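You operate a simulated robot arm through the tools that you are given. There is no shell and no other tool.

You run a simulated two-armed robot. Do the job below in one go: nothing can be reset, and whatever is moved stays where it is left.

Task
Scan the taped board and peg its wettest field on the map.
Fine: read all three fields in wood range; the red peg sits down in that field's socket; dock the meter gently; leave the green peg.
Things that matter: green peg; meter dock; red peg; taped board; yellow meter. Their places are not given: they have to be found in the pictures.

The check looks at the end state, three seconds after you hand in, the way a careful person would. Anything else that was tipped, shoved, dropped, spilled or broken makes it a failure.

Robot
Two 7-joint arms with fingered hands on one trunk that stands fixed in place. Base frame: the origin is at the foot of the trunk, x ahead of it, y to its left, z up; the work surface is at about z = 750. Lengths are in mm, angles in rad, forces in N, time in s.
The left shoulder is at [60, 177, 825], the right one opposite. Each reaches about 1000 mm from its shoulder. Payload 4 kg a hand.
The tool frame of a hand sits at the grasp point between the pads (the TCP): z along the fingers, y along the line on which they close. The tips reach 37 mm beyond it. The gripper opens to 124 mm; its body begins 43 mm behind the TCP. The gripper is a hand of 3 fingers: y runs from the thumb to the fingers, the wrist lies at [-15, -108, -202] in the tool frame, and closing takes about 1.5 s.
Orientation is that of the tool frame in the base frame, as a unit quaternion [x, y, z, w]. With the fingers straight down and the wrist toward the robot, the tool's x, y and z point along [0, 1, 0], [1, 0, 0] and [0, 0, -1] of the base frame.

Tools
- The arms move only by the tool arm_command. It takes "left_plan", "right_plan" or both (then of equal length, played together; a hand with none holds still); each is a list of rows, each an object of numbers (a shift or turn left out is 0, a gripper value left out holds the last): "rx", "ry", "rz": the turn, a rotation vector about the tool's x, y, z in units of 45 degrees (1.0 is 45 degrees); "dx", "dy", "dz": the shift along the tool's x, y, z in units of 500 mm (1.0 is 500 mm); "fingers": the finger opening in cm, from 0 to 12.4. In form: [{"rx": .., "ry": .., "rz": .., "dx": .., "dy": .., "dz": .., "fingers": ..}, ...]. A call has 1 to 20 rows; each row is the pose to reach, as a shift and turn from the pose commanded when the call began, along the tool's axes at that moment. A call with a number of a shift or a turn outside -1 to 1 is refused whole. Each row takes 0.2 s and may step no farther than 50 mm and 0.15 rad from the row before; otherwise, or with a gripper value out of range, the whole call is refused. A pose out of reach is approached as far as the arm can. The call stops where the force on the tool passes 40 N (or 10 N more than at its start, if that is more) or the arm is blocked; 0.2 s more then pass. Each finger travels about 72 mm/s and halts on what it meets, pressing with about 27 N; the grip force reading is that of the motor and also rises with nothing between the fingers. The clock runs only during rows and for 0.2 s after the last one: add rows that repeat a pose to give the fingers time. It gives the time, the measured TCP pose, the force on the tool (base axes), the opening and the grip force at its end, in the units of the frame above (readings bear some noise), with the torque about the TCP (base axes, N m) and any sound that the robot's microphone picked up.
- Cameras (640 x 400 px; columns grow to the right, rows downward): "scene" is now at [49.7, 17.1, 1470.4]; the picture's right is [0.22, -0.97, 0.00], its down [-0.69, -0.16, -0.70] and it looks along [0.69, 0.16, -0.71] (base axes); focal length 359 px, centre (320, 200). "left" rides on the left gripper at [-64, -76, -137] in its tool frame; the picture's right is [-0.84, -0.26, 0.48], its down [0.48, -0.76, 0.43] and it looks along [0.26, 0.60, 0.76] (tool axes); focal length 256 px, centre (320, 200). "right" rides on the right gripper at [64, -76, -136] in its tool frame; the picture's right is [-0.84, 0.26, -0.48], its down [-0.48, -0.76, 0.43] and it looks along [-0.26, 0.60, 0.76] (tool axes); focal length 256 px, centre (320, 200).
- grab_frame(camera): a new picture of that camera. The clock stands still meanwhile.
- lift_body(by): slides the trunk up (or, below 0, down) by that many mm; the arms and the scene camera ride with it, the base frame stays. It gives what a move gives, with no picture.
- preshape(shape, hand): the hand has 3 fingers and takes this shape, open, in about a second: jaw (thumb against the fingers, like two jaws); tri (thumb and two fingers); tip (a fingertip pinch); poke (one finger out to press); point (the index stretched); flat (the hand flat); cup (the hand cupped); fist (a fist). The gripper value then closes the fingers along that shape, each until it touches; the sizes above hold for jaw. It gives what a move gives, with no picture.
- head_to(pan, tilt): turns the head with the scene camera to pan (to the left, within 1.501 rad either way) and tilt (down, from -0.506 to 1.204), counted from straight ahead of the robot. It gives what a move gives.
- point_at(camera, pixels): there is no depth. For up to 12 entries [column, row, z] of the newest picture of that camera ("zoom" is the newest enlarged one), the place [x, y] in the base frame at which the ray of that pixel passes the height z, good to about 2 mm. The clock stands still meanwhile.
- close_up(camera, box): a new picture of the part [left, top, right, bottom] of that camera's present view, enlarged. The clock stands still meanwhile.
- finish_job(): hands the job in; it is judged then, once.

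Open the grippers and draw the arms clear of the work before you hand the job in, unless the task says otherwise.

The tools are called after "Emit:" as a command line: name --argument value ..., lists and objects as JSON in quotes. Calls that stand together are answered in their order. arm_command: Moves the arms, as the interface text tells. Its arguments: {"type":"object","properties":{"left_plan":{"type":"array","items":{"type":"object","properties":{"rx":{"type":"number"},"ry":{"type":"number"},"rz":{"type":"number"},"dx":{"type":"number"},"dy":{"type":"number"},"dz":{"type":"number"},"fingers":{"type":"number"}}}},"right_plan":{"type":"array","items":{"type":"object","properties":{"rx":{"type":"number"},"ry":{"type":"number"},"rz":{"type":"number"},"dx":{"type":"number"},"dy":{"type":"number"},"dz":{"type":"number"},"fingers":{"type":"number"}}}}},"required":[]} The other tools are called the same way: lift_body (by) moves the trunk up or down; preshape (shape, hand) gives the hand a shape; head_to (pan, tilt) turns the head that bears the scene camera; grab_frame (camera) takes a picture; point_at (camera, pixels) gives the place at which the rays of pixels pass given heights; close_up (camera, box) takes an enlarged picture of a part of a camera's view; finish_job () hands the job in.

At the start:

```text
time_s: 0.0
left_tcp_pos: [561.8, 327.8, 978.2]
left_orientation: [0.707, 0.707, 0.0, -0.001]
left_force: [-1.0, 0.4, 0.1]
left_moment: [0.0, -0.03, -0.02]
left_grip_width: 123.6
left_grasp_force: 0.0
left_shape: jaw
right_tcp_pos: [575.8, -159.5, 1025.1]
right_orientation: [0.707, 0.707, 0.0, 0.0]
right_force: [-0.2, 0.2, 1.2]
right_moment: [0.04, 0.02, 0.02]
right_grip_width: 123.9
right_grasp_force: 0.0
right_shape: jaw
trunk travel left (down, up): [-350.0, 240.0]
head pan, tilt (commanded): [0.227, 0.789]
```

scene: 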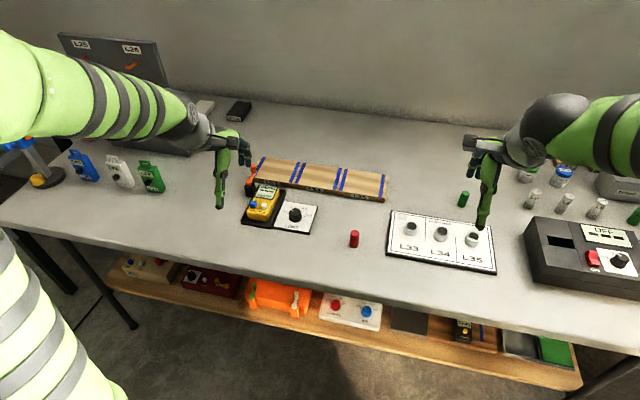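
right: 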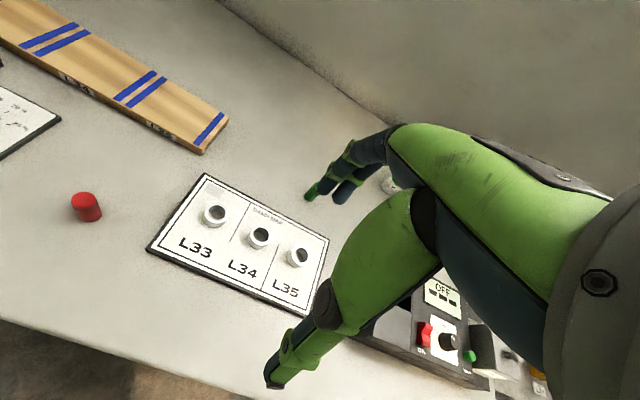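
left: 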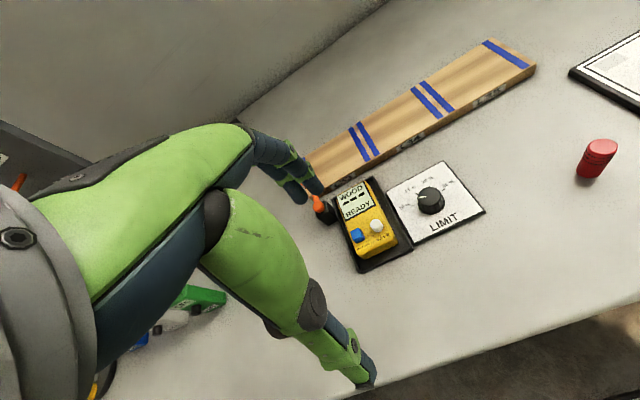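

I see the yellow meter at about (263,203), the taped board at (315,178), the red peg at (354,239), the map at (440,240) and the green peg at (463,199). First I take enlarged views for detail.

Emit:
close_up --camera "scene" --box '[220, 140, 400, 260]'

Emit:
close_up --camera "left" --box '[290, 130, 500, 280]'

Emit:
close_up --camera "scene" --box '[370, 170, 520, 280]'

```text
3.33 times, centred on (310, 200) of scene
```

zoom: 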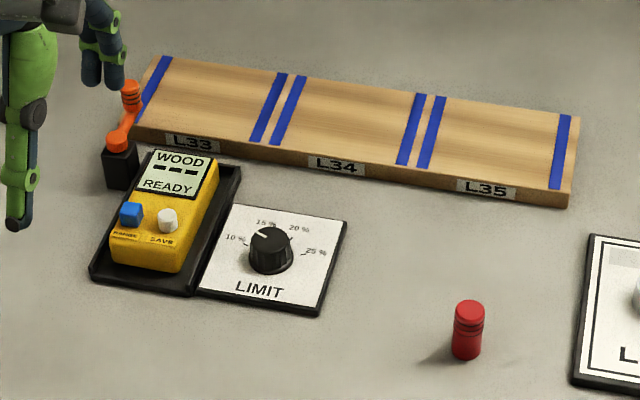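

```text
2.67 times, centred on (395, 205) of left
```

zoom: 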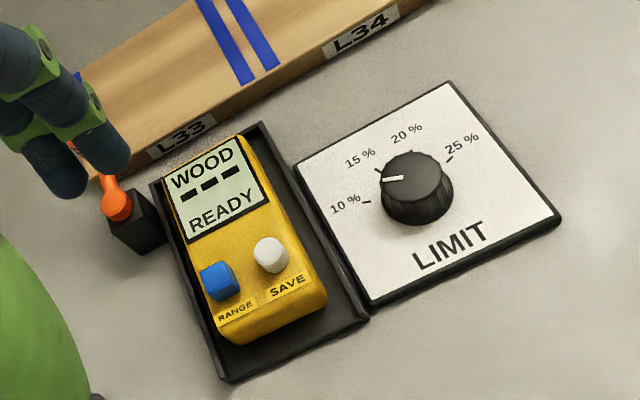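

```text
3.64 times, centred on (445, 225) of scene
```

zoom: 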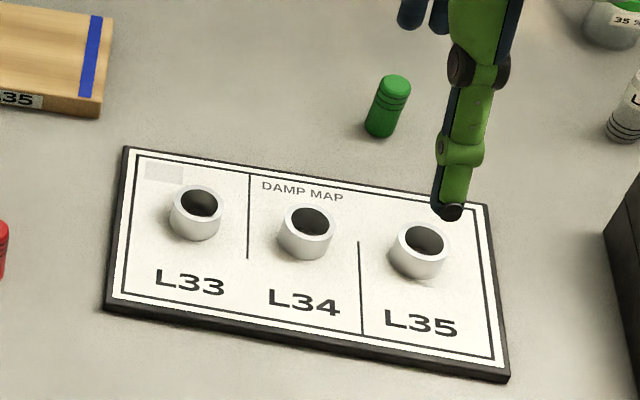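

The left hand hides the orange part beside the dock, so I draw the left hand up and back to see it better.

Emit:
arm_command --left_plan '[{"dx": 0.05, "dy": -0.05, "dz": -0.05}, {"dx": 0.1, "dy": -0.1, "dz": -0.1}, {"dx": 0.15, "dy": -0.15, "dz": -0.12}, {"dx": 0.2, "dy": -0.2, "dz": -0.14}, {"dx": 0.2, "dy": -0.25, "dz": -0.16}]' --right_plan '[{"dx": -0.05, "dy": -0.05, "dz": -0.0}, {"dx": -0.1, "dy": -0.1, "dz": -0.0}, {"dx": -0.15, "dy": -0.15, "dz": -0.0}, {"dx": -0.2, "dy": -0.2, "dz": -0.0}, {"dx": -0.2, "dy": -0.25, "dz": -0.0}]'

Emit:
close_up --camera "scene" --box '[220, 140, 400, 260]'

Emit:
grab_frame --camera "scene"

Emit:
grab_frame --camera "left"

```text
time_s: 1.2
left_tcp_pos: [437.1, 426.5, 1058.1]
left_orientation: [0.707, 0.707, 0.001, 0.0]
left_force: [-1.2, -0.6, 0.3]
left_moment: [0.04, 0.01, -0.01]
left_grip_width: 123.9
left_grasp_force: 0.1
left_shape: jaw
right_tcp_pos: [448.3, -260.8, 1027.3]
right_orientation: [0.707, 0.707, 0.001, -0.001]
right_force: [0.7, -0.6, -1.0]
right_moment: [0.03, -0.02, 0.02]
right_grip_width: 123.7
right_grasp_force: 0.0
right_shape: jaw
trunk travel left (down, up): [-350.0, 240.0]
head pan, tilt (commanded): [0.227, 0.789]
```

```text
3.33 times, centred on (310, 200) of scene
```

zoom: 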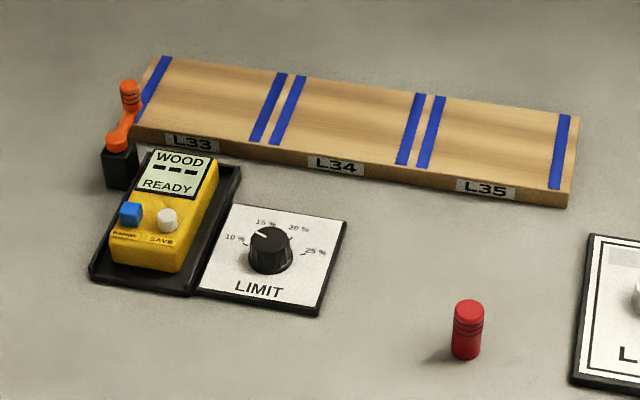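

```text
taken
```

scene: 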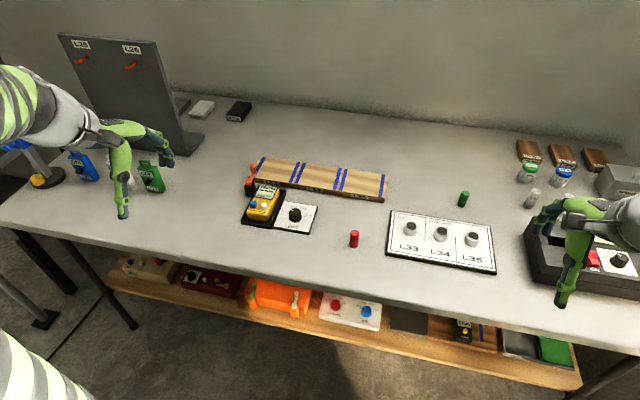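

```text
taken
```

left: 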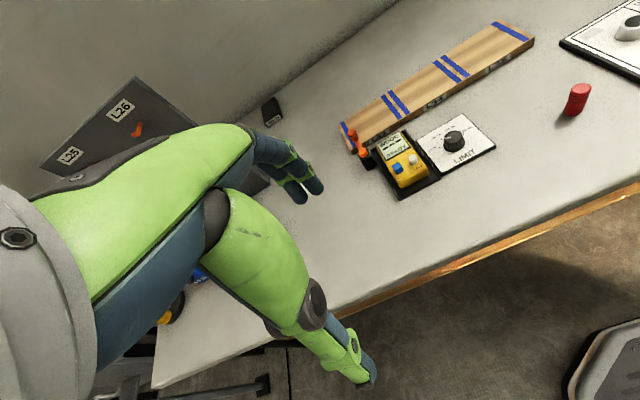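

The orange lever on the black block at (250,182) is visible now; I zoom in on it and on the dock.

Emit:
close_up --camera "scene" --box '[235, 150, 295, 190]'

Emit:
close_up --camera "left" --box '[330, 110, 450, 200]'

Emit:
close_up --camera "scene" --box '[235, 180, 325, 240]'

```text
10.00 times, centred on (265, 170) of scene
```

zoom: 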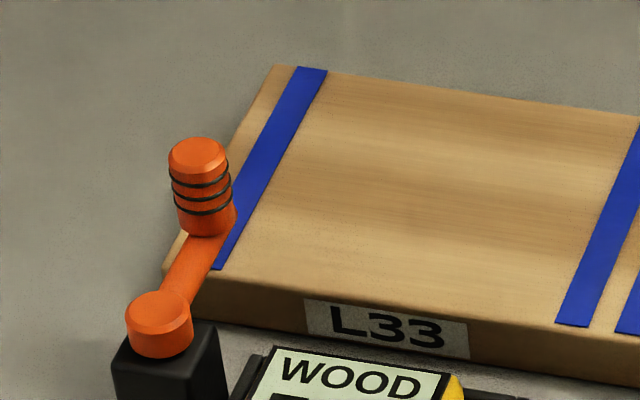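

```text
4.44 times, centred on (390, 155) of left
```

zoom: 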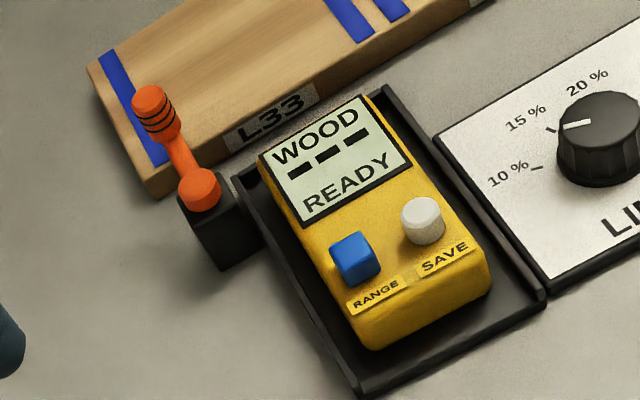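

```text
6.67 times, centred on (280, 210) of scene
```

zoom: 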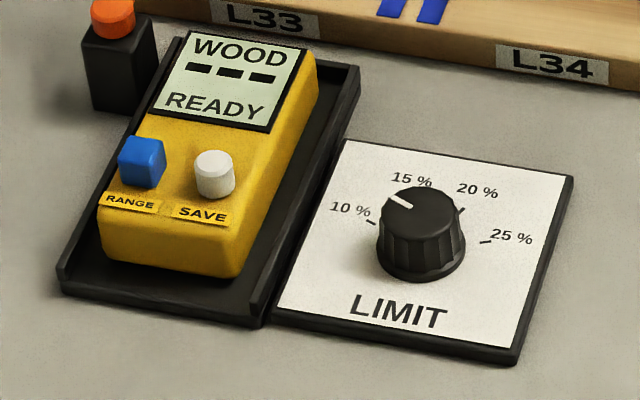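

I measure dock, meter, and limit plate positions in the newest zoom (scene view around the dock).

Emit:
point_at --camera "zoom" --pixels '[[60, 288, 750], [262, 326, 750], [358, 68, 760], [98, 235, 755], [235, 278, 755], [98, 205, 785], [238, 235, 785], [317, 50, 785], [180, 30, 785], [305, 48, 790], [140, 160, 800], [214, 170, 800]]'

Emit:
point_at --camera "scene" --pixels '[[354, 245, 750], [354, 233, 780], [410, 229, 770], [440, 234, 770], [472, 240, 770], [463, 204, 750], [383, 202, 750], [386, 175, 775], [382, 198, 775], [263, 157, 775], [256, 183, 775], [256, 190, 750]]'

```text
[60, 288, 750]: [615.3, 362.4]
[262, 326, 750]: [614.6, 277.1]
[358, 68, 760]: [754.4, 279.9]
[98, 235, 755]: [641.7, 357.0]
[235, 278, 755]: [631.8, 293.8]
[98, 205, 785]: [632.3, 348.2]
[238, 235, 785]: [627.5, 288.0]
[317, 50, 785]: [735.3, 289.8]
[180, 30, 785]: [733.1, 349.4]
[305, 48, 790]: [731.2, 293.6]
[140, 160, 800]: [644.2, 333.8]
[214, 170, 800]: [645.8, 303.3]
```

```text
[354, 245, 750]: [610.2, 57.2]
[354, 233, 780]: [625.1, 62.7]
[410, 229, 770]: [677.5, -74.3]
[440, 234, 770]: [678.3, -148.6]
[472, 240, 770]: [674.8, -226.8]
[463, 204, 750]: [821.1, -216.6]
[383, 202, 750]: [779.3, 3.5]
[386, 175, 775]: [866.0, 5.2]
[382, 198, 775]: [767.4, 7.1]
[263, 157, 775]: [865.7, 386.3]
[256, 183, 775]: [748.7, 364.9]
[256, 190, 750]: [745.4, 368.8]
```

The dock spans about x 615–757, y 277–362 and the meter about x 628–735, y 289–349. Next I measure the lever and the board's tape positions in fresh zooms.

Emit:
close_up --camera "scene" --box '[235, 145, 400, 255]'

Emit:
point_at --camera "zoom" --pixels '[[75, 215, 750], [560, 220, 750], [560, 220, 750]]'

```text
3.64 times, centred on (318, 200) of scene
```

zoom: 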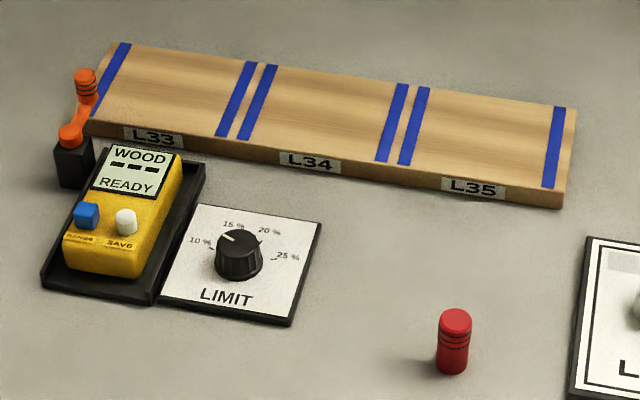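

```text
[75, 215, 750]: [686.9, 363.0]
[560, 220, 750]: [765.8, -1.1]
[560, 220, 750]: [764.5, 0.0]
```

I query board edges, tape edges and lever points on this zoom.

Emit:
point_at --camera "zoom" --pixels '[[555, 207, 750], [90, 138, 750], [560, 192, 772], [92, 120, 772], [575, 108, 772], [115, 43, 772], [216, 136, 772], [239, 140, 772], [378, 160, 772], [399, 164, 772], [543, 186, 772], [102, 114, 772]]'

Emit:
point_at --camera "zoom" --pixels '[[72, 185, 750], [70, 130, 800], [85, 73, 830], [87, 97, 805], [253, 63, 772], [272, 66, 772], [402, 85, 772], [423, 88, 772], [559, 108, 772], [240, 275, 757], [238, 235, 785], [452, 370, 750]]'

```text
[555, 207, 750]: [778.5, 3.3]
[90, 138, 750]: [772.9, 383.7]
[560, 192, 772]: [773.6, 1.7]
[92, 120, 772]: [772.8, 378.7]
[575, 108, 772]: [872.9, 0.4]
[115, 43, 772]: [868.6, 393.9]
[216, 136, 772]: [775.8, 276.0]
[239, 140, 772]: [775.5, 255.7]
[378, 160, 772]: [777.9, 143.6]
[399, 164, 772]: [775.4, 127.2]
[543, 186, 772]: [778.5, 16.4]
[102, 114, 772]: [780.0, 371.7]
```

```text
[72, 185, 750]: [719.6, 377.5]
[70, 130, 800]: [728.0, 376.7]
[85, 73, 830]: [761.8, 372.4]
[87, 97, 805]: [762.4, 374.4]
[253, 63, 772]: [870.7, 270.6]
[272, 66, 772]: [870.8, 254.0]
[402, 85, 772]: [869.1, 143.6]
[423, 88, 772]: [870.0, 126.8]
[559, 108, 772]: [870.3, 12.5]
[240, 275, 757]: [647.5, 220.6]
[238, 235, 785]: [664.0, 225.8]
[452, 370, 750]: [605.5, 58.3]
```

Board top spans x≈774–871, y≈0–387 at z≈772, with field centres at about y=324 (L33), 197 (L34) and 69 (L35). I now turn the left hand 90° so that it closes across the meter's width, wrist to the left, first half of the turn.

Emit:
arm_command --left_plan '[{"rz": 0.167}, {"rz": 0.333}, {"rz": 0.5, "dy": 0.05}, {"rz": 0.667, "dy": 0.1}, {"rz": 0.833, "dy": 0.15}, {"rz": 1.0, "dy": 0.2}]'

```text
time_s: 2.6
left_tcp_pos: [537.4, 431.5, 1054.9]
left_orientation: [0.923, 0.385, -0.001, 0.002]
left_force: [0.4, 1.2, -0.2]
left_moment: [-0.09, 0.04, -0.04]
left_grip_width: 124.1
left_grasp_force: 0.0
left_shape: jaw
right_tcp_pos: [449.5, -258.0, 1027.7]
right_orientation: [0.707, 0.707, -0.002, 0.001]
right_force: [-0.1, 0.6, 0.6]
right_moment: [-0.09, 0.04, -0.03]
right_grip_width: 123.8
right_grasp_force: 0.1
right_shape: jaw
trunk travel left (down, up): [-350.0, 240.0]
head pan, tilt (commanded): [0.227, 0.789]
```

The first half turn worked. I complete the turn to 90° and move above the meter.

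Emit:
arm_command --left_plan '[{"rz": 0.167, "dx": 0.008, "dy": 0.055, "dz": 0.02}, {"rz": 0.333, "dx": 0.016, "dy": 0.11, "dz": 0.04}, {"rz": 0.5, "dx": 0.024, "dy": 0.165, "dz": 0.06}, {"rz": 0.667, "dx": 0.032, "dy": 0.22, "dz": 0.08}, {"rz": 0.833, "dx": 0.04, "dy": 0.275, "dz": 0.1}, {"rz": 1.0, "dx": 0.045, "dy": 0.331, "dz": 0.11}]'

Emit:
grab_frame --camera "left"

Emit:
grab_frame --camera "scene"

```text
time_s: 4.0
left_tcp_pos: [654.4, 368.1, 1003.2]
left_orientation: [0.999, 0.043, 0.0, 0.001]
left_force: [-0.2, 0.2, 0.6]
left_moment: [0.02, -0.02, 0.02]
left_grip_width: 124.0
left_grasp_force: 0.0
left_shape: jaw
left hand out of reach, approached as far as the arm can: row 6
right_tcp_pos: [447.6, -262.9, 1027.5]
right_orientation: [0.707, 0.708, 0.001, 0.0]
right_force: [-0.5, -0.2, 0.2]
right_moment: [0.06, -0.05, -0.01]
right_grip_width: 123.5
right_grasp_force: 0.0
right_shape: jaw
trunk travel left (down, up): [-350.0, 240.0]
head pan, tilt (commanded): [0.227, 0.789]
```

```text
taken
```

left: 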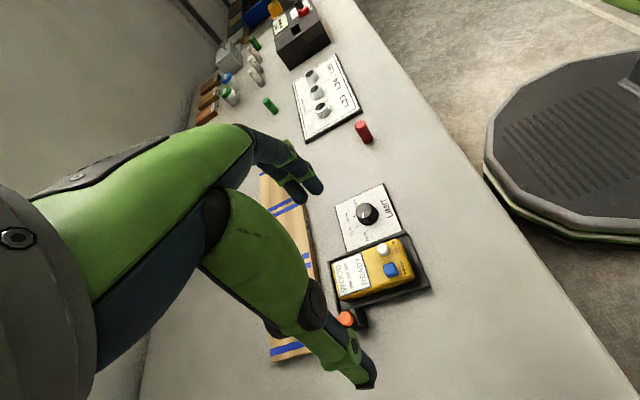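

```text
taken
```

scene: 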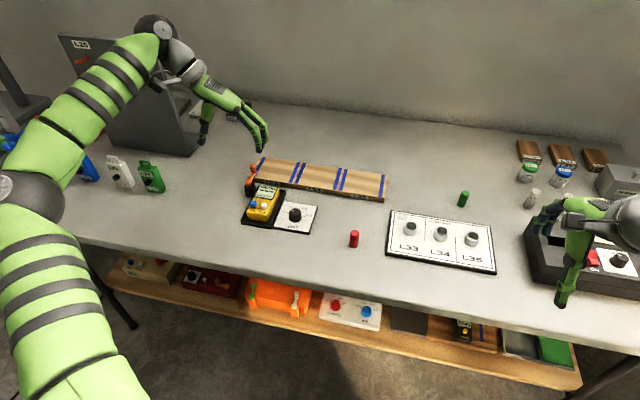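

With the wrist to the left, the left arm runs out of reach and its forearm comes near the L25 panel. The mirrored pose with the right arm, wrist to the right, should suit better, so I bring the left hand back the way it came.

Emit:
arm_command --left_plan '[{"rz": -0.167, "dx": -0.045, "dy": -0.034, "dz": -0.02}, {"rz": -0.333, "dx": -0.09, "dy": -0.068, "dz": -0.04}, {"rz": -0.5, "dx": -0.135, "dy": -0.102, "dz": -0.06}, {"rz": -0.667, "dx": -0.18, "dy": -0.136, "dz": -0.08}, {"rz": -0.833, "dx": -0.225, "dy": -0.17, "dz": -0.1}, {"rz": -1.0, "dx": -0.266, "dy": -0.202, "dz": -0.11}]'

```text
time_s: 5.4
left_tcp_pos: [512.0, 453.9, 1057.8]
left_orientation: [0.906, 0.424, 0.0, 0.0]
left_force: [-1.0, -0.2, 0.8]
left_moment: [-0.01, -0.01, 0.0]
left_grip_width: 124.0
left_grasp_force: 0.1
left_shape: jaw
right_tcp_pos: [448.3, -262.9, 1026.9]
right_orientation: [0.706, 0.708, 0.001, 0.0]
right_force: [-0.2, 0.1, 0.0]
right_moment: [0.0, -0.03, 0.0]
right_grip_width: 123.7
right_grasp_force: 0.1
right_shape: jaw
trunk travel left (down, up): [-350.0, 240.0]
head pan, tilt (commanded): [0.227, 0.789]
```

I continue back to the default hand orientation and park the left hand out of the way.

Emit:
arm_command --left_plan '[{"rz": -0.15, "dx": -0.03, "dy": -0.033}, {"rz": -0.3, "dx": -0.06, "dy": -0.066}, {"rz": -0.45, "dx": -0.09, "dy": -0.1}, {"rz": -0.6, "dx": -0.12, "dy": -0.133}, {"rz": -0.75, "dx": -0.15, "dy": -0.166}, {"rz": -0.885, "dx": -0.175, "dy": -0.198}]' --right_plan '[{"rz": -0.167, "dx": 0.05, "dy": 0.02}, {"rz": -0.333, "dx": 0.1, "dy": 0.04}, {"rz": -0.5, "dx": 0.15, "dy": 0.06}, {"rz": -0.667, "dx": 0.2, "dy": 0.08}, {"rz": -0.833, "dx": 0.25, "dy": 0.1}, {"rz": -1.0, "dx": 0.3, "dy": 0.12}]'

Emit:
grab_frame --camera "scene"

```text
time_s: 7.0
left_tcp_pos: [380.8, 451.7, 1058.8]
left_orientation: [0.708, 0.706, 0.001, 0.0]
left_force: [-0.6, -0.8, 0.1]
left_moment: [0.05, -0.02, 0.0]
left_grip_width: 124.2
left_grasp_force: 0.1
left_shape: jaw
right_tcp_pos: [513.6, -353.0, 939.1]
right_orientation: [0.604, 0.791, -0.036, -0.085]
right_force: [0.0, -0.1, 0.9]
right_moment: [0.05, -0.02, 0.0]
right_grip_width: 123.7
right_grasp_force: 0.0
right_shape: jaw
right hand out of reach, approached as far as the arm can: row 4
trunk travel left (down, up): [-350.0, 240.0]
head pan, tilt (commanded): [0.227, 0.789]
stopped in row 6 (right hand): the arm was blocked; the commanded pose is now the measured one
```

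```text
taken
```

scene: 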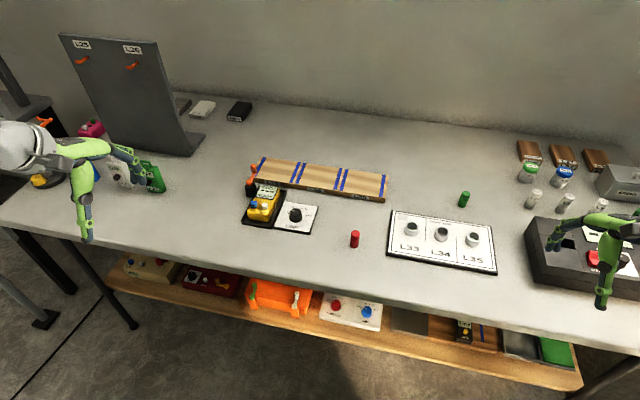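

The right hand did not follow: it sits at y=-353, z=939 with a "blocked" report but no contact force. I pan the head right to see that arm.

Emit:
head_to --pan -0.45 --tilt 0.7

Emit:
grab_frame --camera "scene"

Emit:
grab_frame --camera "right"

```text
time_s: 8.1
left_tcp_pos: [380.5, 452.2, 1058.4]
left_orientation: [0.707, 0.707, 0.0, 0.0]
left_force: [0.4, 0.5, -0.7]
left_moment: [0.0, -0.06, -0.01]
left_grip_width: 124.1
left_grasp_force: 0.1
left_shape: jaw
right_tcp_pos: [514.2, -352.2, 937.9]
right_orientation: [0.604, 0.792, -0.034, -0.085]
right_force: [0.2, -0.1, -1.3]
right_moment: [-0.01, 0.0, 0.0]
right_grip_width: 123.9
right_grasp_force: 0.1
right_shape: jaw
trunk travel left (down, up): [-350.0, 240.0]
head pan, tilt (commanded): [-0.45, 0.7]
```

```text
taken
```

scene: 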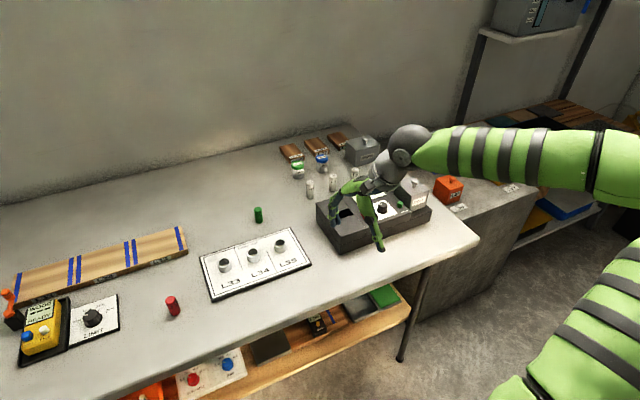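

```text
taken
```

right: 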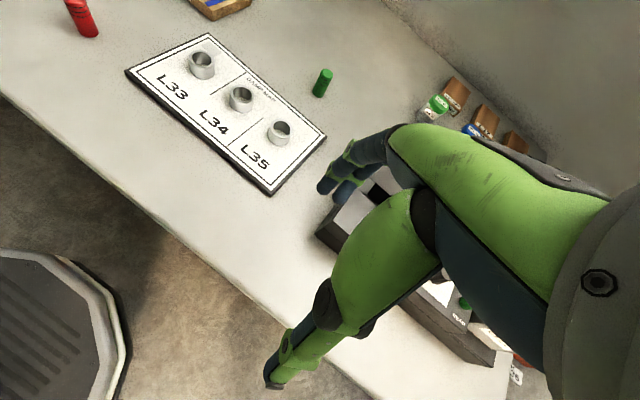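

The forearm comes in from far right, and the wrist ran into a joint limit. I bring the right hand back up to the straight-down default at about (480,-180,1040) and will turn it later, farther inward, where the forearm direction suits the turn.

Emit:
arm_command --right_plan '[{"rx": -0.036, "ry": -0.015, "rz": 0.056, "dx": 0.04, "dz": -0.06}, {"rx": -0.073, "ry": -0.029, "rz": 0.112, "dx": 0.1, "dz": -0.1}, {"rx": -0.109, "ry": -0.044, "rz": 0.168, "dx": 0.17, "dz": -0.14}, {"rx": -0.145, "ry": -0.059, "rz": 0.225, "dx": 0.24, "dz": -0.16}, {"rx": -0.182, "ry": -0.073, "rz": 0.281, "dx": 0.3, "dz": -0.172}, {"rx": -0.218, "ry": -0.088, "rz": 0.337, "dx": 0.367, "dy": -0.005, "dz": -0.172}]'

Emit:
head_to --pan 0.1 --tilt 0.78

Emit:
grab_frame --camera "scene"

```text
time_s: 9.4
left_tcp_pos: [379.3, 453.3, 1058.1]
left_orientation: [0.707, 0.707, 0.0, 0.0]
left_force: [0.4, -0.7, 0.1]
left_moment: [0.02, 0.01, 0.01]
left_grip_width: 124.0
left_grasp_force: 0.0
left_shape: jaw
right_tcp_pos: [479.5, -180.2, 1040.1]
right_orientation: [0.706, 0.708, 0.001, 0.0]
right_force: [-0.8, 0.5, -0.6]
right_moment: [-0.02, -0.01, 0.02]
right_grip_width: 123.7
right_grasp_force: 0.1
right_shape: jaw
trunk travel left (down, up): [-350.0, 240.0]
head pan, tilt (commanded): [-0.45, 0.7]
```

```text
time_s: 10.4
left_tcp_pos: [380.6, 452.3, 1057.2]
left_orientation: [0.707, 0.708, -0.001, 0.0]
left_force: [-0.4, 0.3, -0.4]
left_moment: [0.01, -0.03, 0.0]
left_grip_width: 123.8
left_grasp_force: 0.1
left_shape: jaw
right_tcp_pos: [480.7, -181.3, 1042.0]
right_orientation: [0.706, 0.708, 0.001, 0.0]
right_force: [-0.7, 0.2, -0.6]
right_moment: [0.0, -0.03, 0.03]
right_grip_width: 123.9
right_grasp_force: 0.0
right_shape: jaw
trunk travel left (down, up): [-350.0, 240.0]
head pan, tilt (commanded): [0.099, 0.78]
```

```text
taken
```

scene: 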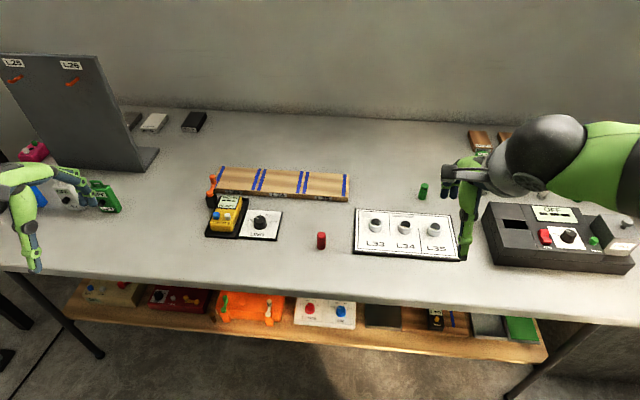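

Right hand is back at default. I now move it across to about (620,200,1030), still in default orientation, before turning.

Emit:
arm_command --right_plan '[{"dx": 0.08, "dy": 0.03}, {"dx": 0.16, "dy": 0.06}, {"dx": 0.24, "dy": 0.09}, {"dx": 0.32, "dy": 0.12}, {"dx": 0.4, "dy": 0.15}, {"dx": 0.48, "dy": 0.18}, {"dx": 0.56, "dy": 0.21}, {"dx": 0.64, "dy": 0.24}, {"dx": 0.7, "dy": 0.26}, {"dx": 0.76, "dy": 0.28}]'

Emit:
grab_frame --camera "scene"

```text
time_s: 12.6
left_tcp_pos: [380.6, 452.1, 1057.7]
left_orientation: [0.707, 0.707, 0.0, -0.001]
left_force: [0.0, 0.5, 1.0]
left_moment: [0.01, 0.02, 0.02]
left_grip_width: 123.8
left_grasp_force: 0.1
left_shape: jaw
right_tcp_pos: [621.0, 200.3, 1037.3]
right_orientation: [0.706, 0.708, 0.001, -0.001]
right_force: [0.1, 0.1, 0.3]
right_moment: [0.04, -0.01, -0.01]
right_grip_width: 123.8
right_grasp_force: 0.0
right_shape: jaw
trunk travel left (down, up): [-350.0, 240.0]
head pan, tilt (commanded): [0.099, 0.78]
```

```text
taken
```

scene: 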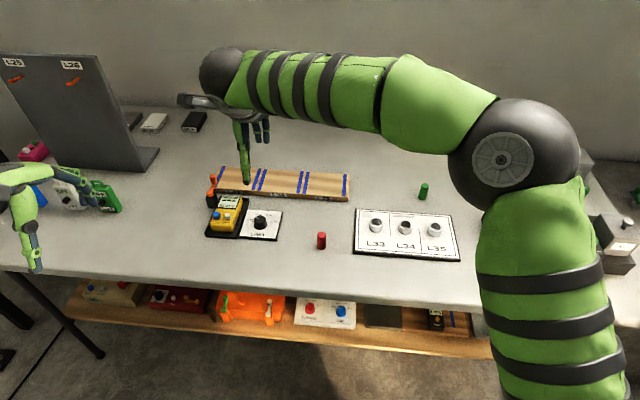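

The forearm now comes in from the right, which suits the turn. I turn the right hand -45°.

Emit:
arm_command --right_plan '[{"rz": -0.167}, {"rz": -0.333}, {"rz": -0.5}, {"rz": -0.667}, {"rz": -0.833}, {"rz": -1.0}]'

Emit:
grab_frame --camera "scene"

```text
time_s: 14.0
left_tcp_pos: [380.1, 451.4, 1057.5]
left_orientation: [0.707, 0.707, 0.0, 0.0]
left_force: [0.2, 0.4, -0.1]
left_moment: [-0.01, 0.0, 0.01]
left_grip_width: 123.7
left_grasp_force: 0.1
left_shape: jaw
right_tcp_pos: [620.1, 199.3, 1041.2]
right_orientation: [0.38, 0.925, 0.001, 0.0]
right_force: [0.3, -0.3, 0.1]
right_moment: [-0.01, 0.01, 0.0]
right_grip_width: 123.7
right_grasp_force: 0.1
right_shape: jaw
trunk travel left (down, up): [-350.0, 240.0]
head pan, tilt (commanded): [0.099, 0.78]
```

```text
taken
```

scene: 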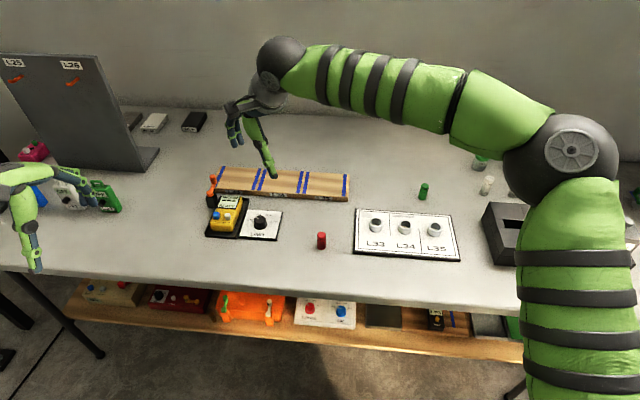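

Works well. I finish the turn with another -45°.

Emit:
arm_command --right_plan '[{"rz": -0.167}, {"rz": -0.333}, {"rz": -0.5}, {"rz": -0.667}, {"rz": -0.833}, {"rz": -1.0}]'

Emit:
grab_frame --camera "scene"

Emit:
grab_frame --camera "right"

```text
time_s: 15.4
left_tcp_pos: [381.0, 451.7, 1057.9]
left_orientation: [0.707, 0.707, 0.0, 0.0]
left_force: [1.0, 0.3, -0.3]
left_moment: [0.01, 0.01, -0.03]
left_grip_width: 123.8
left_grasp_force: 0.0
left_shape: jaw
right_tcp_pos: [614.9, 206.2, 1038.7]
right_orientation: [0.228, 0.974, -0.004, 0.002]
right_force: [0.3, -0.3, 0.7]
right_moment: [-0.03, 0.0, 0.03]
right_grip_width: 124.0
right_grasp_force: 0.0
right_shape: jaw
right hand out of reach, approached as far as the arm can: row 3, 4, 5, 6
trunk travel left (down, up): [-350.0, 240.0]
head pan, tilt (commanded): [0.099, 0.78]
```

```text
taken
```

scene: 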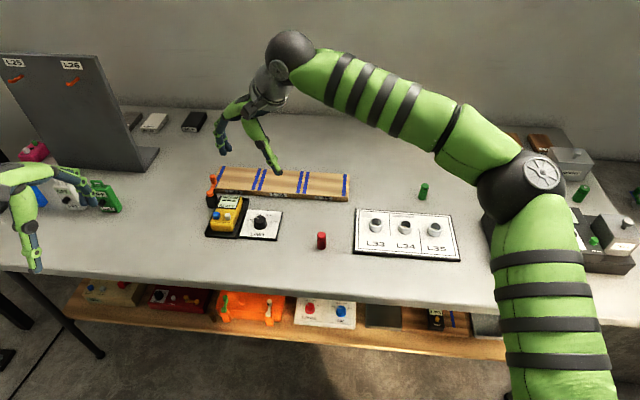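

```text
taken
```

right: 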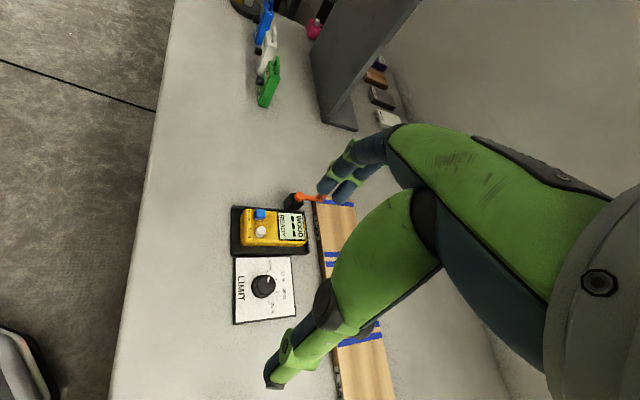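

The turn stops at about 64° here. Farther left and lower the forearm direction should allow more, so I move toward (681,305,940) above the meter and then try turning further.

Emit:
arm_command --right_plan '[{"dx": -0.008, "dy": 0.059, "dz": 0.05}, {"dx": -0.016, "dy": 0.118, "dz": 0.1}, {"dx": -0.023, "dy": 0.177, "dz": 0.15}, {"dx": -0.031, "dy": 0.236, "dz": 0.198}, {"rz": -0.15, "dx": -0.031, "dy": 0.236, "dz": 0.198}, {"rz": -0.3, "dx": -0.031, "dy": 0.236, "dz": 0.198}, {"rz": -0.45, "dx": -0.031, "dy": 0.236, "dz": 0.198}, {"rz": -0.585, "dx": -0.031, "dy": 0.236, "dz": 0.198}]'

Emit:
grab_frame --camera "scene"

Emit:
grab_frame --camera "right"

```text
time_s: 17.2
left_tcp_pos: [380.4, 452.1, 1058.5]
left_orientation: [0.707, 0.707, 0.0, 0.0]
left_force: [0.5, -0.3, 0.7]
left_moment: [0.0, -0.03, 0.01]
left_grip_width: 123.9
left_grasp_force: 0.2
left_shape: jaw
right_tcp_pos: [619.8, 241.3, 972.6]
right_orientation: [0.209, 0.978, 0.007, 0.008]
right_force: [0.3, -0.4, -0.3]
right_moment: [-0.01, 0.04, -0.03]
right_grip_width: 123.9
right_grasp_force: 0.0
right_shape: jaw
right hand out of reach, approached as far as the arm can: row 1, 2, 3, 4, 5, 6, 7, 8
trunk travel left (down, up): [-350.0, 240.0]
head pan, tilt (commanded): [0.099, 0.78]
```

```text
taken
```

scene: 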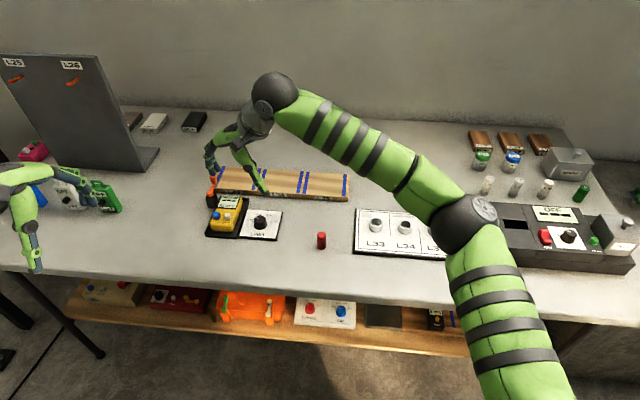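

```text
taken
```

right: 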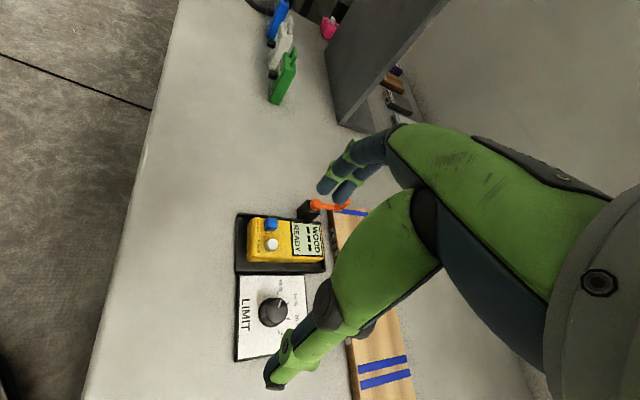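

The right arm cannot hold this orientation over the meter either. The default orientation (wrist toward the robot) with the left arm reaches everything, gripping the meter along its 107 mm length; I bring the right arm back first.

Emit:
arm_command --right_plan '[{"rz": 0.167, "dx": -0.01, "dy": -0.04, "dz": -0.03}, {"rz": 0.333, "dx": -0.02, "dy": -0.08, "dz": -0.06}, {"rz": 0.5, "dx": -0.03, "dy": -0.12, "dz": -0.09}, {"rz": 0.667, "dx": -0.04, "dy": -0.16, "dz": -0.12}, {"rz": 0.833, "dx": -0.05, "dy": -0.2, "dz": -0.134}, {"rz": 1.0, "dx": -0.063, "dy": -0.237, "dz": -0.134}]'

```text
time_s: 18.6
left_tcp_pos: [380.7, 452.5, 1058.6]
left_orientation: [0.707, 0.707, 0.0, 0.001]
left_force: [0.1, 0.3, -0.1]
left_moment: [0.03, 0.01, 0.02]
left_grip_width: 123.9
left_grasp_force: 0.1
left_shape: jaw
right_tcp_pos: [598.1, 120.2, 1035.4]
right_orientation: [0.568, 0.823, 0.01, 0.005]
right_force: [0.2, 0.0, 1.0]
right_moment: [0.03, 0.03, -0.01]
right_grip_width: 123.9
right_grasp_force: 0.0
right_shape: jaw
trunk travel left (down, up): [-350.0, 240.0]
head pan, tilt (commanded): [0.099, 0.78]
```

I return the right hand to default orientation at about (480,-180,1040).

Emit:
arm_command --right_plan '[{"rx": 0.004, "rz": 0.066, "dx": -0.068, "dy": -0.062}, {"rx": 0.008, "rz": 0.132, "dx": -0.136, "dy": -0.124}, {"rx": 0.012, "rz": 0.198, "dx": -0.204, "dy": -0.186}, {"rx": 0.016, "rz": 0.264, "dx": -0.272, "dy": -0.248}, {"rx": 0.02, "rz": 0.33, "dx": -0.341, "dy": -0.31}, {"rx": 0.024, "rz": 0.396, "dx": -0.409, "dy": -0.372}, {"rx": 0.027, "ry": -0.009, "rz": 0.462, "dx": -0.477, "dy": -0.434}]'

Emit:
head_to --pan 0.3 --tilt 0.8

Emit:
close_up --camera "scene" --box '[240, 150, 360, 230]'

Emit:
grab_frame --camera "scene"

```text
time_s: 20.2
left_tcp_pos: [381.0, 452.5, 1059.2]
left_orientation: [0.707, 0.707, 0.002, 0.001]
left_force: [0.2, -0.3, 0.4]
left_moment: [0.0, 0.01, -0.01]
left_grip_width: 123.6
left_grasp_force: 0.1
left_shape: jaw
right_tcp_pos: [479.6, -180.7, 1028.9]
right_orientation: [0.707, 0.707, 0.0, 0.0]
right_force: [-0.1, -0.2, -0.3]
right_moment: [0.06, -0.01, -0.01]
right_grip_width: 123.8
right_grasp_force: 0.1
right_shape: jaw
trunk travel left (down, up): [-350.0, 240.0]
head pan, tilt (commanded): [0.099, 0.78]
```

```text
time_s: 20.9
left_tcp_pos: [381.3, 451.8, 1059.3]
left_orientation: [0.707, 0.707, 0.0, 0.0]
left_force: [0.2, -0.5, 0.2]
left_moment: [0.02, -0.05, 0.02]
left_grip_width: 123.8
left_grasp_force: 0.0
left_shape: jaw
right_tcp_pos: [480.8, -180.2, 1027.9]
right_orientation: [0.707, 0.708, 0.001, 0.0]
right_force: [0.5, -0.1, 0.4]
right_moment: [-0.01, -0.02, 0.03]
right_grip_width: 124.2
right_grasp_force: 0.1
right_shape: jaw
trunk travel left (down, up): [-350.0, 240.0]
head pan, tilt (commanded): [0.3, 0.799]
```

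```text
5.00 times, centred on (300, 190) of scene
```

zoom: 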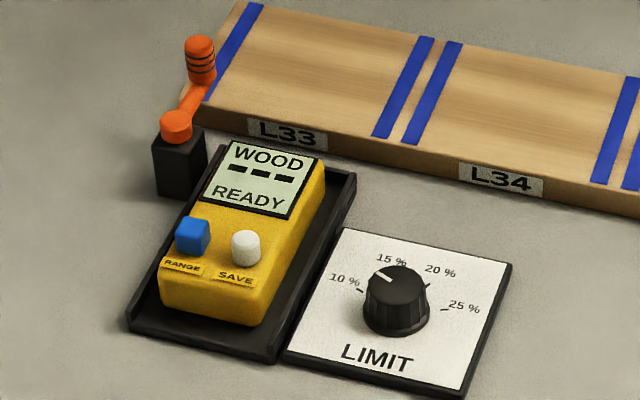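

```text
taken
```

scene: 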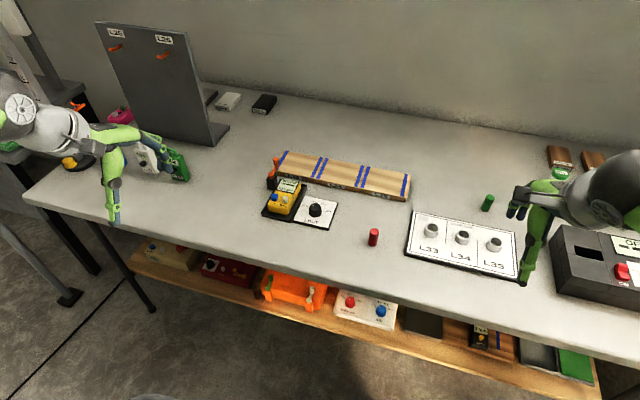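

The tray seems to have side walls with a low front. I move the left hand nearer (about (560,320,960)) to get its camera view of the meter for height measurement.

Emit:
arm_command --left_plan '[{"dx": -0.06, "dy": 0.07, "dz": 0.02}, {"dx": -0.12, "dy": 0.14, "dz": 0.05}, {"dx": -0.18, "dy": 0.21, "dz": 0.09}, {"dx": -0.22, "dy": 0.28, "dz": 0.13}, {"dx": -0.26, "dy": 0.34, "dz": 0.17}, {"dx": -0.264, "dy": 0.36, "dz": 0.2}]'

Emit:
grab_frame --camera "left"

Emit:
close_up --camera "left" --box '[280, 120, 520, 270]'

```text
refused: row 3 steps farther than a row can; nothing moved
```

```text
taken
```

left: 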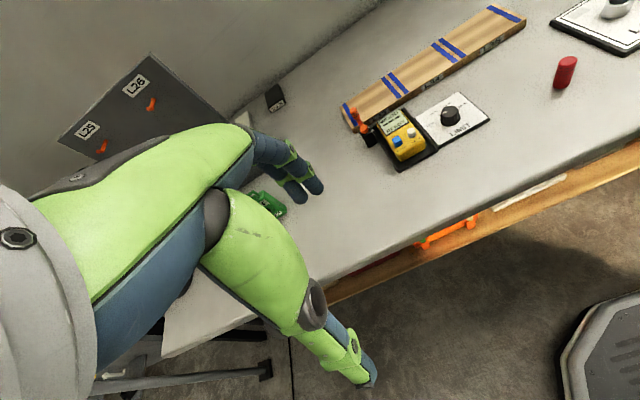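

```text
2.67 times, centred on (400, 195) of left
```

zoom: 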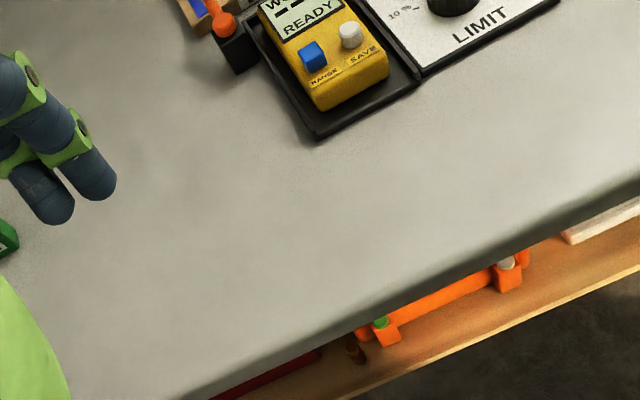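

One row stepped too far. I resend with smaller steps.

Emit:
arm_command --left_plan '[{"dx": -0.045, "dy": 0.06, "dz": 0.03}, {"dx": -0.09, "dy": 0.12, "dz": 0.06}, {"dx": -0.135, "dy": 0.18, "dz": 0.09}, {"dx": -0.18, "dy": 0.24, "dz": 0.12}, {"dx": -0.225, "dy": 0.3, "dz": 0.16}, {"dx": -0.264, "dy": 0.36, "dz": 0.2}]'

Emit:
grab_frame --camera "left"

Emit:
close_up --camera "left" --box '[280, 120, 520, 270]'

```text
time_s: 22.4
left_tcp_pos: [562.1, 320.5, 960.4]
left_orientation: [0.707, 0.708, 0.001, 0.0]
left_force: [0.0, -0.8, 0.2]
left_moment: [0.0, 0.02, 0.0]
left_grip_width: 123.9
left_grasp_force: 0.1
left_shape: jaw
right_tcp_pos: [480.5, -179.4, 1026.8]
right_orientation: [0.706, 0.708, 0.0, 0.0]
right_force: [0.5, 0.6, 0.3]
right_moment: [0.01, 0.0, -0.01]
right_grip_width: 124.0
right_grasp_force: 0.2
right_shape: jaw
trunk travel left (down, up): [-350.0, 240.0]
head pan, tilt (commanded): [0.3, 0.799]
```

```text
taken
```

left: 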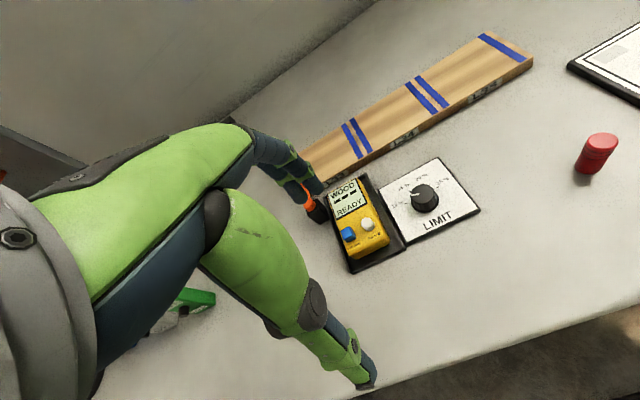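

```text
2.67 times, centred on (400, 195) of left
```

zoom: 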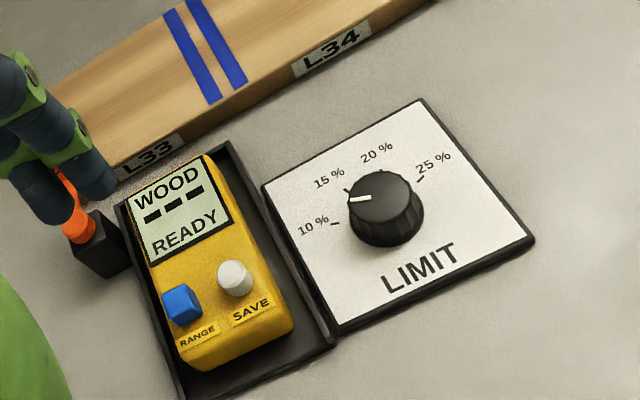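

I measure display corners from the left camera zoom at two heights, then from the scene zoom, to solve for the meter's height.

Emit:
point_at --camera "zoom" --pixels '[[228, 232, 780], [228, 232, 790], [205, 156, 780], [205, 156, 790], [148, 268, 780], [148, 268, 790], [190, 368, 760], [290, 332, 760], [335, 345, 750], [230, 143, 760], [118, 205, 760], [90, 275, 750]]'

Emit:
close_up --camera "scene" --box '[240, 150, 360, 230]'

Emit:
point_at --camera "zoom" --pixels '[[290, 217, 780], [290, 217, 790], [322, 156, 780], [322, 156, 790], [205, 203, 780], [205, 203, 790], [160, 306, 756], [252, 326, 756], [284, 362, 750], [355, 172, 760], [188, 38, 830], [176, 112, 800]]'

```text
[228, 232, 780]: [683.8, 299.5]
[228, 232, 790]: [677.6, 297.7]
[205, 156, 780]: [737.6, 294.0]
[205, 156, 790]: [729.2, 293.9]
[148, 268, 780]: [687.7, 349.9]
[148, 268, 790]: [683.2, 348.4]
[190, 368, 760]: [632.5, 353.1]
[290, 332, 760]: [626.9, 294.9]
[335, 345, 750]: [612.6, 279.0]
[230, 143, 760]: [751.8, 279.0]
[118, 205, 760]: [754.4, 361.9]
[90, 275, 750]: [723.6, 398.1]
```

```text
5.00 times, centred on (300, 190) of scene
```

zoom: 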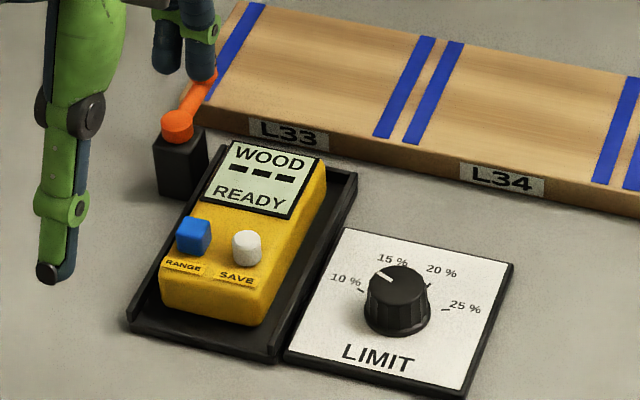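

```text
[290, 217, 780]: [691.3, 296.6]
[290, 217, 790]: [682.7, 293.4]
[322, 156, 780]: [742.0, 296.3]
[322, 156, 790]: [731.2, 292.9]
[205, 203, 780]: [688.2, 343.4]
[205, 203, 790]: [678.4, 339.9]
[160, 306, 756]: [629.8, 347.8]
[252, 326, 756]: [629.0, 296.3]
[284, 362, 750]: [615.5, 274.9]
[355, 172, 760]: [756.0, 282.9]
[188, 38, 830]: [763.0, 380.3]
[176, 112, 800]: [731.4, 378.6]
```

Height is poorly constrained by these similar views, so I want a straight-down view from the left camera. First I check where the tall panel's foot is to stay clear.

Emit:
point_at --camera "scene" --pixels '[[228, 130, 750], [210, 145, 750], [187, 180, 750], [240, 100, 760], [278, 165, 810], [373, 245, 750], [374, 232, 780]]'

Emit:
arm_command --left_plan '[{"dx": 0.03, "dy": 0.08}, {"dx": 0.06, "dy": 0.16}, {"dx": 0.09, "dy": 0.24}, {"dx": 0.124, "dy": 0.32}, {"dx": 0.124, "dy": 0.356}]'

Emit:
grab_frame --camera "left"

Emit:
grab_frame --camera "scene"

```text
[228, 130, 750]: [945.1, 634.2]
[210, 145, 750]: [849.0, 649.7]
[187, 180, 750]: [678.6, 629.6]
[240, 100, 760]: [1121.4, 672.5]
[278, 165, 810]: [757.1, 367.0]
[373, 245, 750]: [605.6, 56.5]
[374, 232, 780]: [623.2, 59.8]
```

```text
time_s: 23.6
left_tcp_pos: [741.1, 380.9, 957.4]
left_orientation: [0.708, 0.707, 0.001, -0.001]
left_force: [-0.1, -0.4, 0.2]
left_moment: [0.01, -0.02, 0.03]
left_grip_width: 123.7
left_grasp_force: 0.1
left_shape: jaw
right_tcp_pos: [480.2, -178.3, 1028.3]
right_orientation: [0.706, 0.708, 0.0, 0.0]
right_force: [-0.5, -0.2, 0.5]
right_moment: [0.01, -0.02, -0.03]
right_grip_width: 124.2
right_grasp_force: 0.0
right_shape: jaw
trunk travel left (down, up): [-350.0, 240.0]
head pan, tilt (commanded): [0.3, 0.799]
```

```text
taken
```

left: 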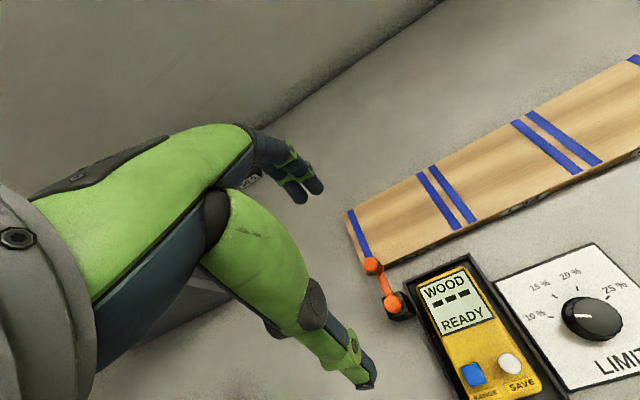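

```text
taken
```

scene: 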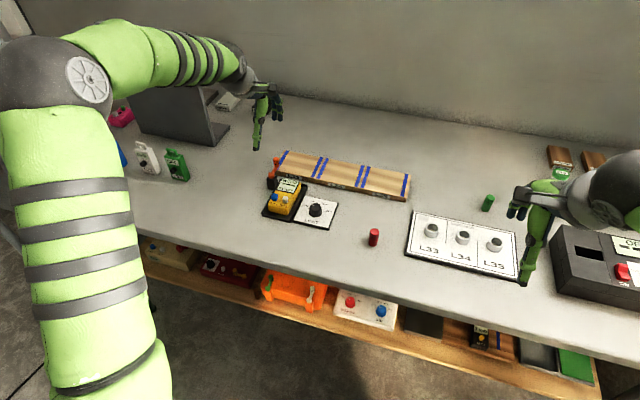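

This gives a steeper view of the meter at (460,330) with the lever at (385,285). I zoom in on it and measure.

Emit:
close_up --camera "left" --box '[368, 240, 608, 400]'

```text
2.50 times, centred on (488, 320) of left
```

zoom: 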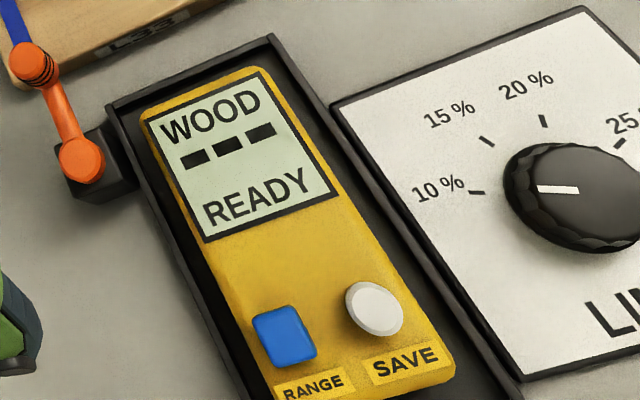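

I query the display corners, meter edges, buttons, tray edges and lever at candidate heights in this steep view.

Emit:
point_at --camera "zoom" --pixels '[[262, 72, 780], [262, 72, 790], [338, 195, 780], [338, 195, 790], [203, 242, 780], [203, 242, 790], [150, 118, 780], [150, 118, 790], [272, 66, 784], [140, 118, 784], [458, 372, 784], [282, 402, 784]]'

Emit:
point_at --camera "zoom" --pixels '[[274, 36, 762], [108, 104, 762], [523, 382, 750], [80, 160, 800], [80, 160, 790], [35, 62, 820], [35, 62, 800], [285, 335, 790], [375, 308, 790], [290, 80, 756], [12, 88, 750], [10, 60, 772]]'

Emit:
close_up --camera "scene" --box '[240, 140, 345, 210]'

```text
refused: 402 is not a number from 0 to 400
```

```text
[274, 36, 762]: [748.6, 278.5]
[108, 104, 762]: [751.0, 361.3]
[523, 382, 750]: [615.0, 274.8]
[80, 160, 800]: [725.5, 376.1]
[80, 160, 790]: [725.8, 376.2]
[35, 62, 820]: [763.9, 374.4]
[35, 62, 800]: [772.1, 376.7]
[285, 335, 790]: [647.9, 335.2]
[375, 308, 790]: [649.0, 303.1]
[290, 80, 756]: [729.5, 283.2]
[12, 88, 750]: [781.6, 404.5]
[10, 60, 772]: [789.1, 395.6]
```

```text
5.71 times, centred on (292, 175) of scene
```

zoom: 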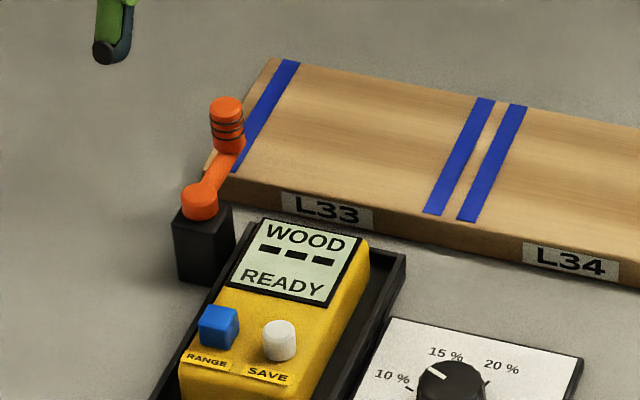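

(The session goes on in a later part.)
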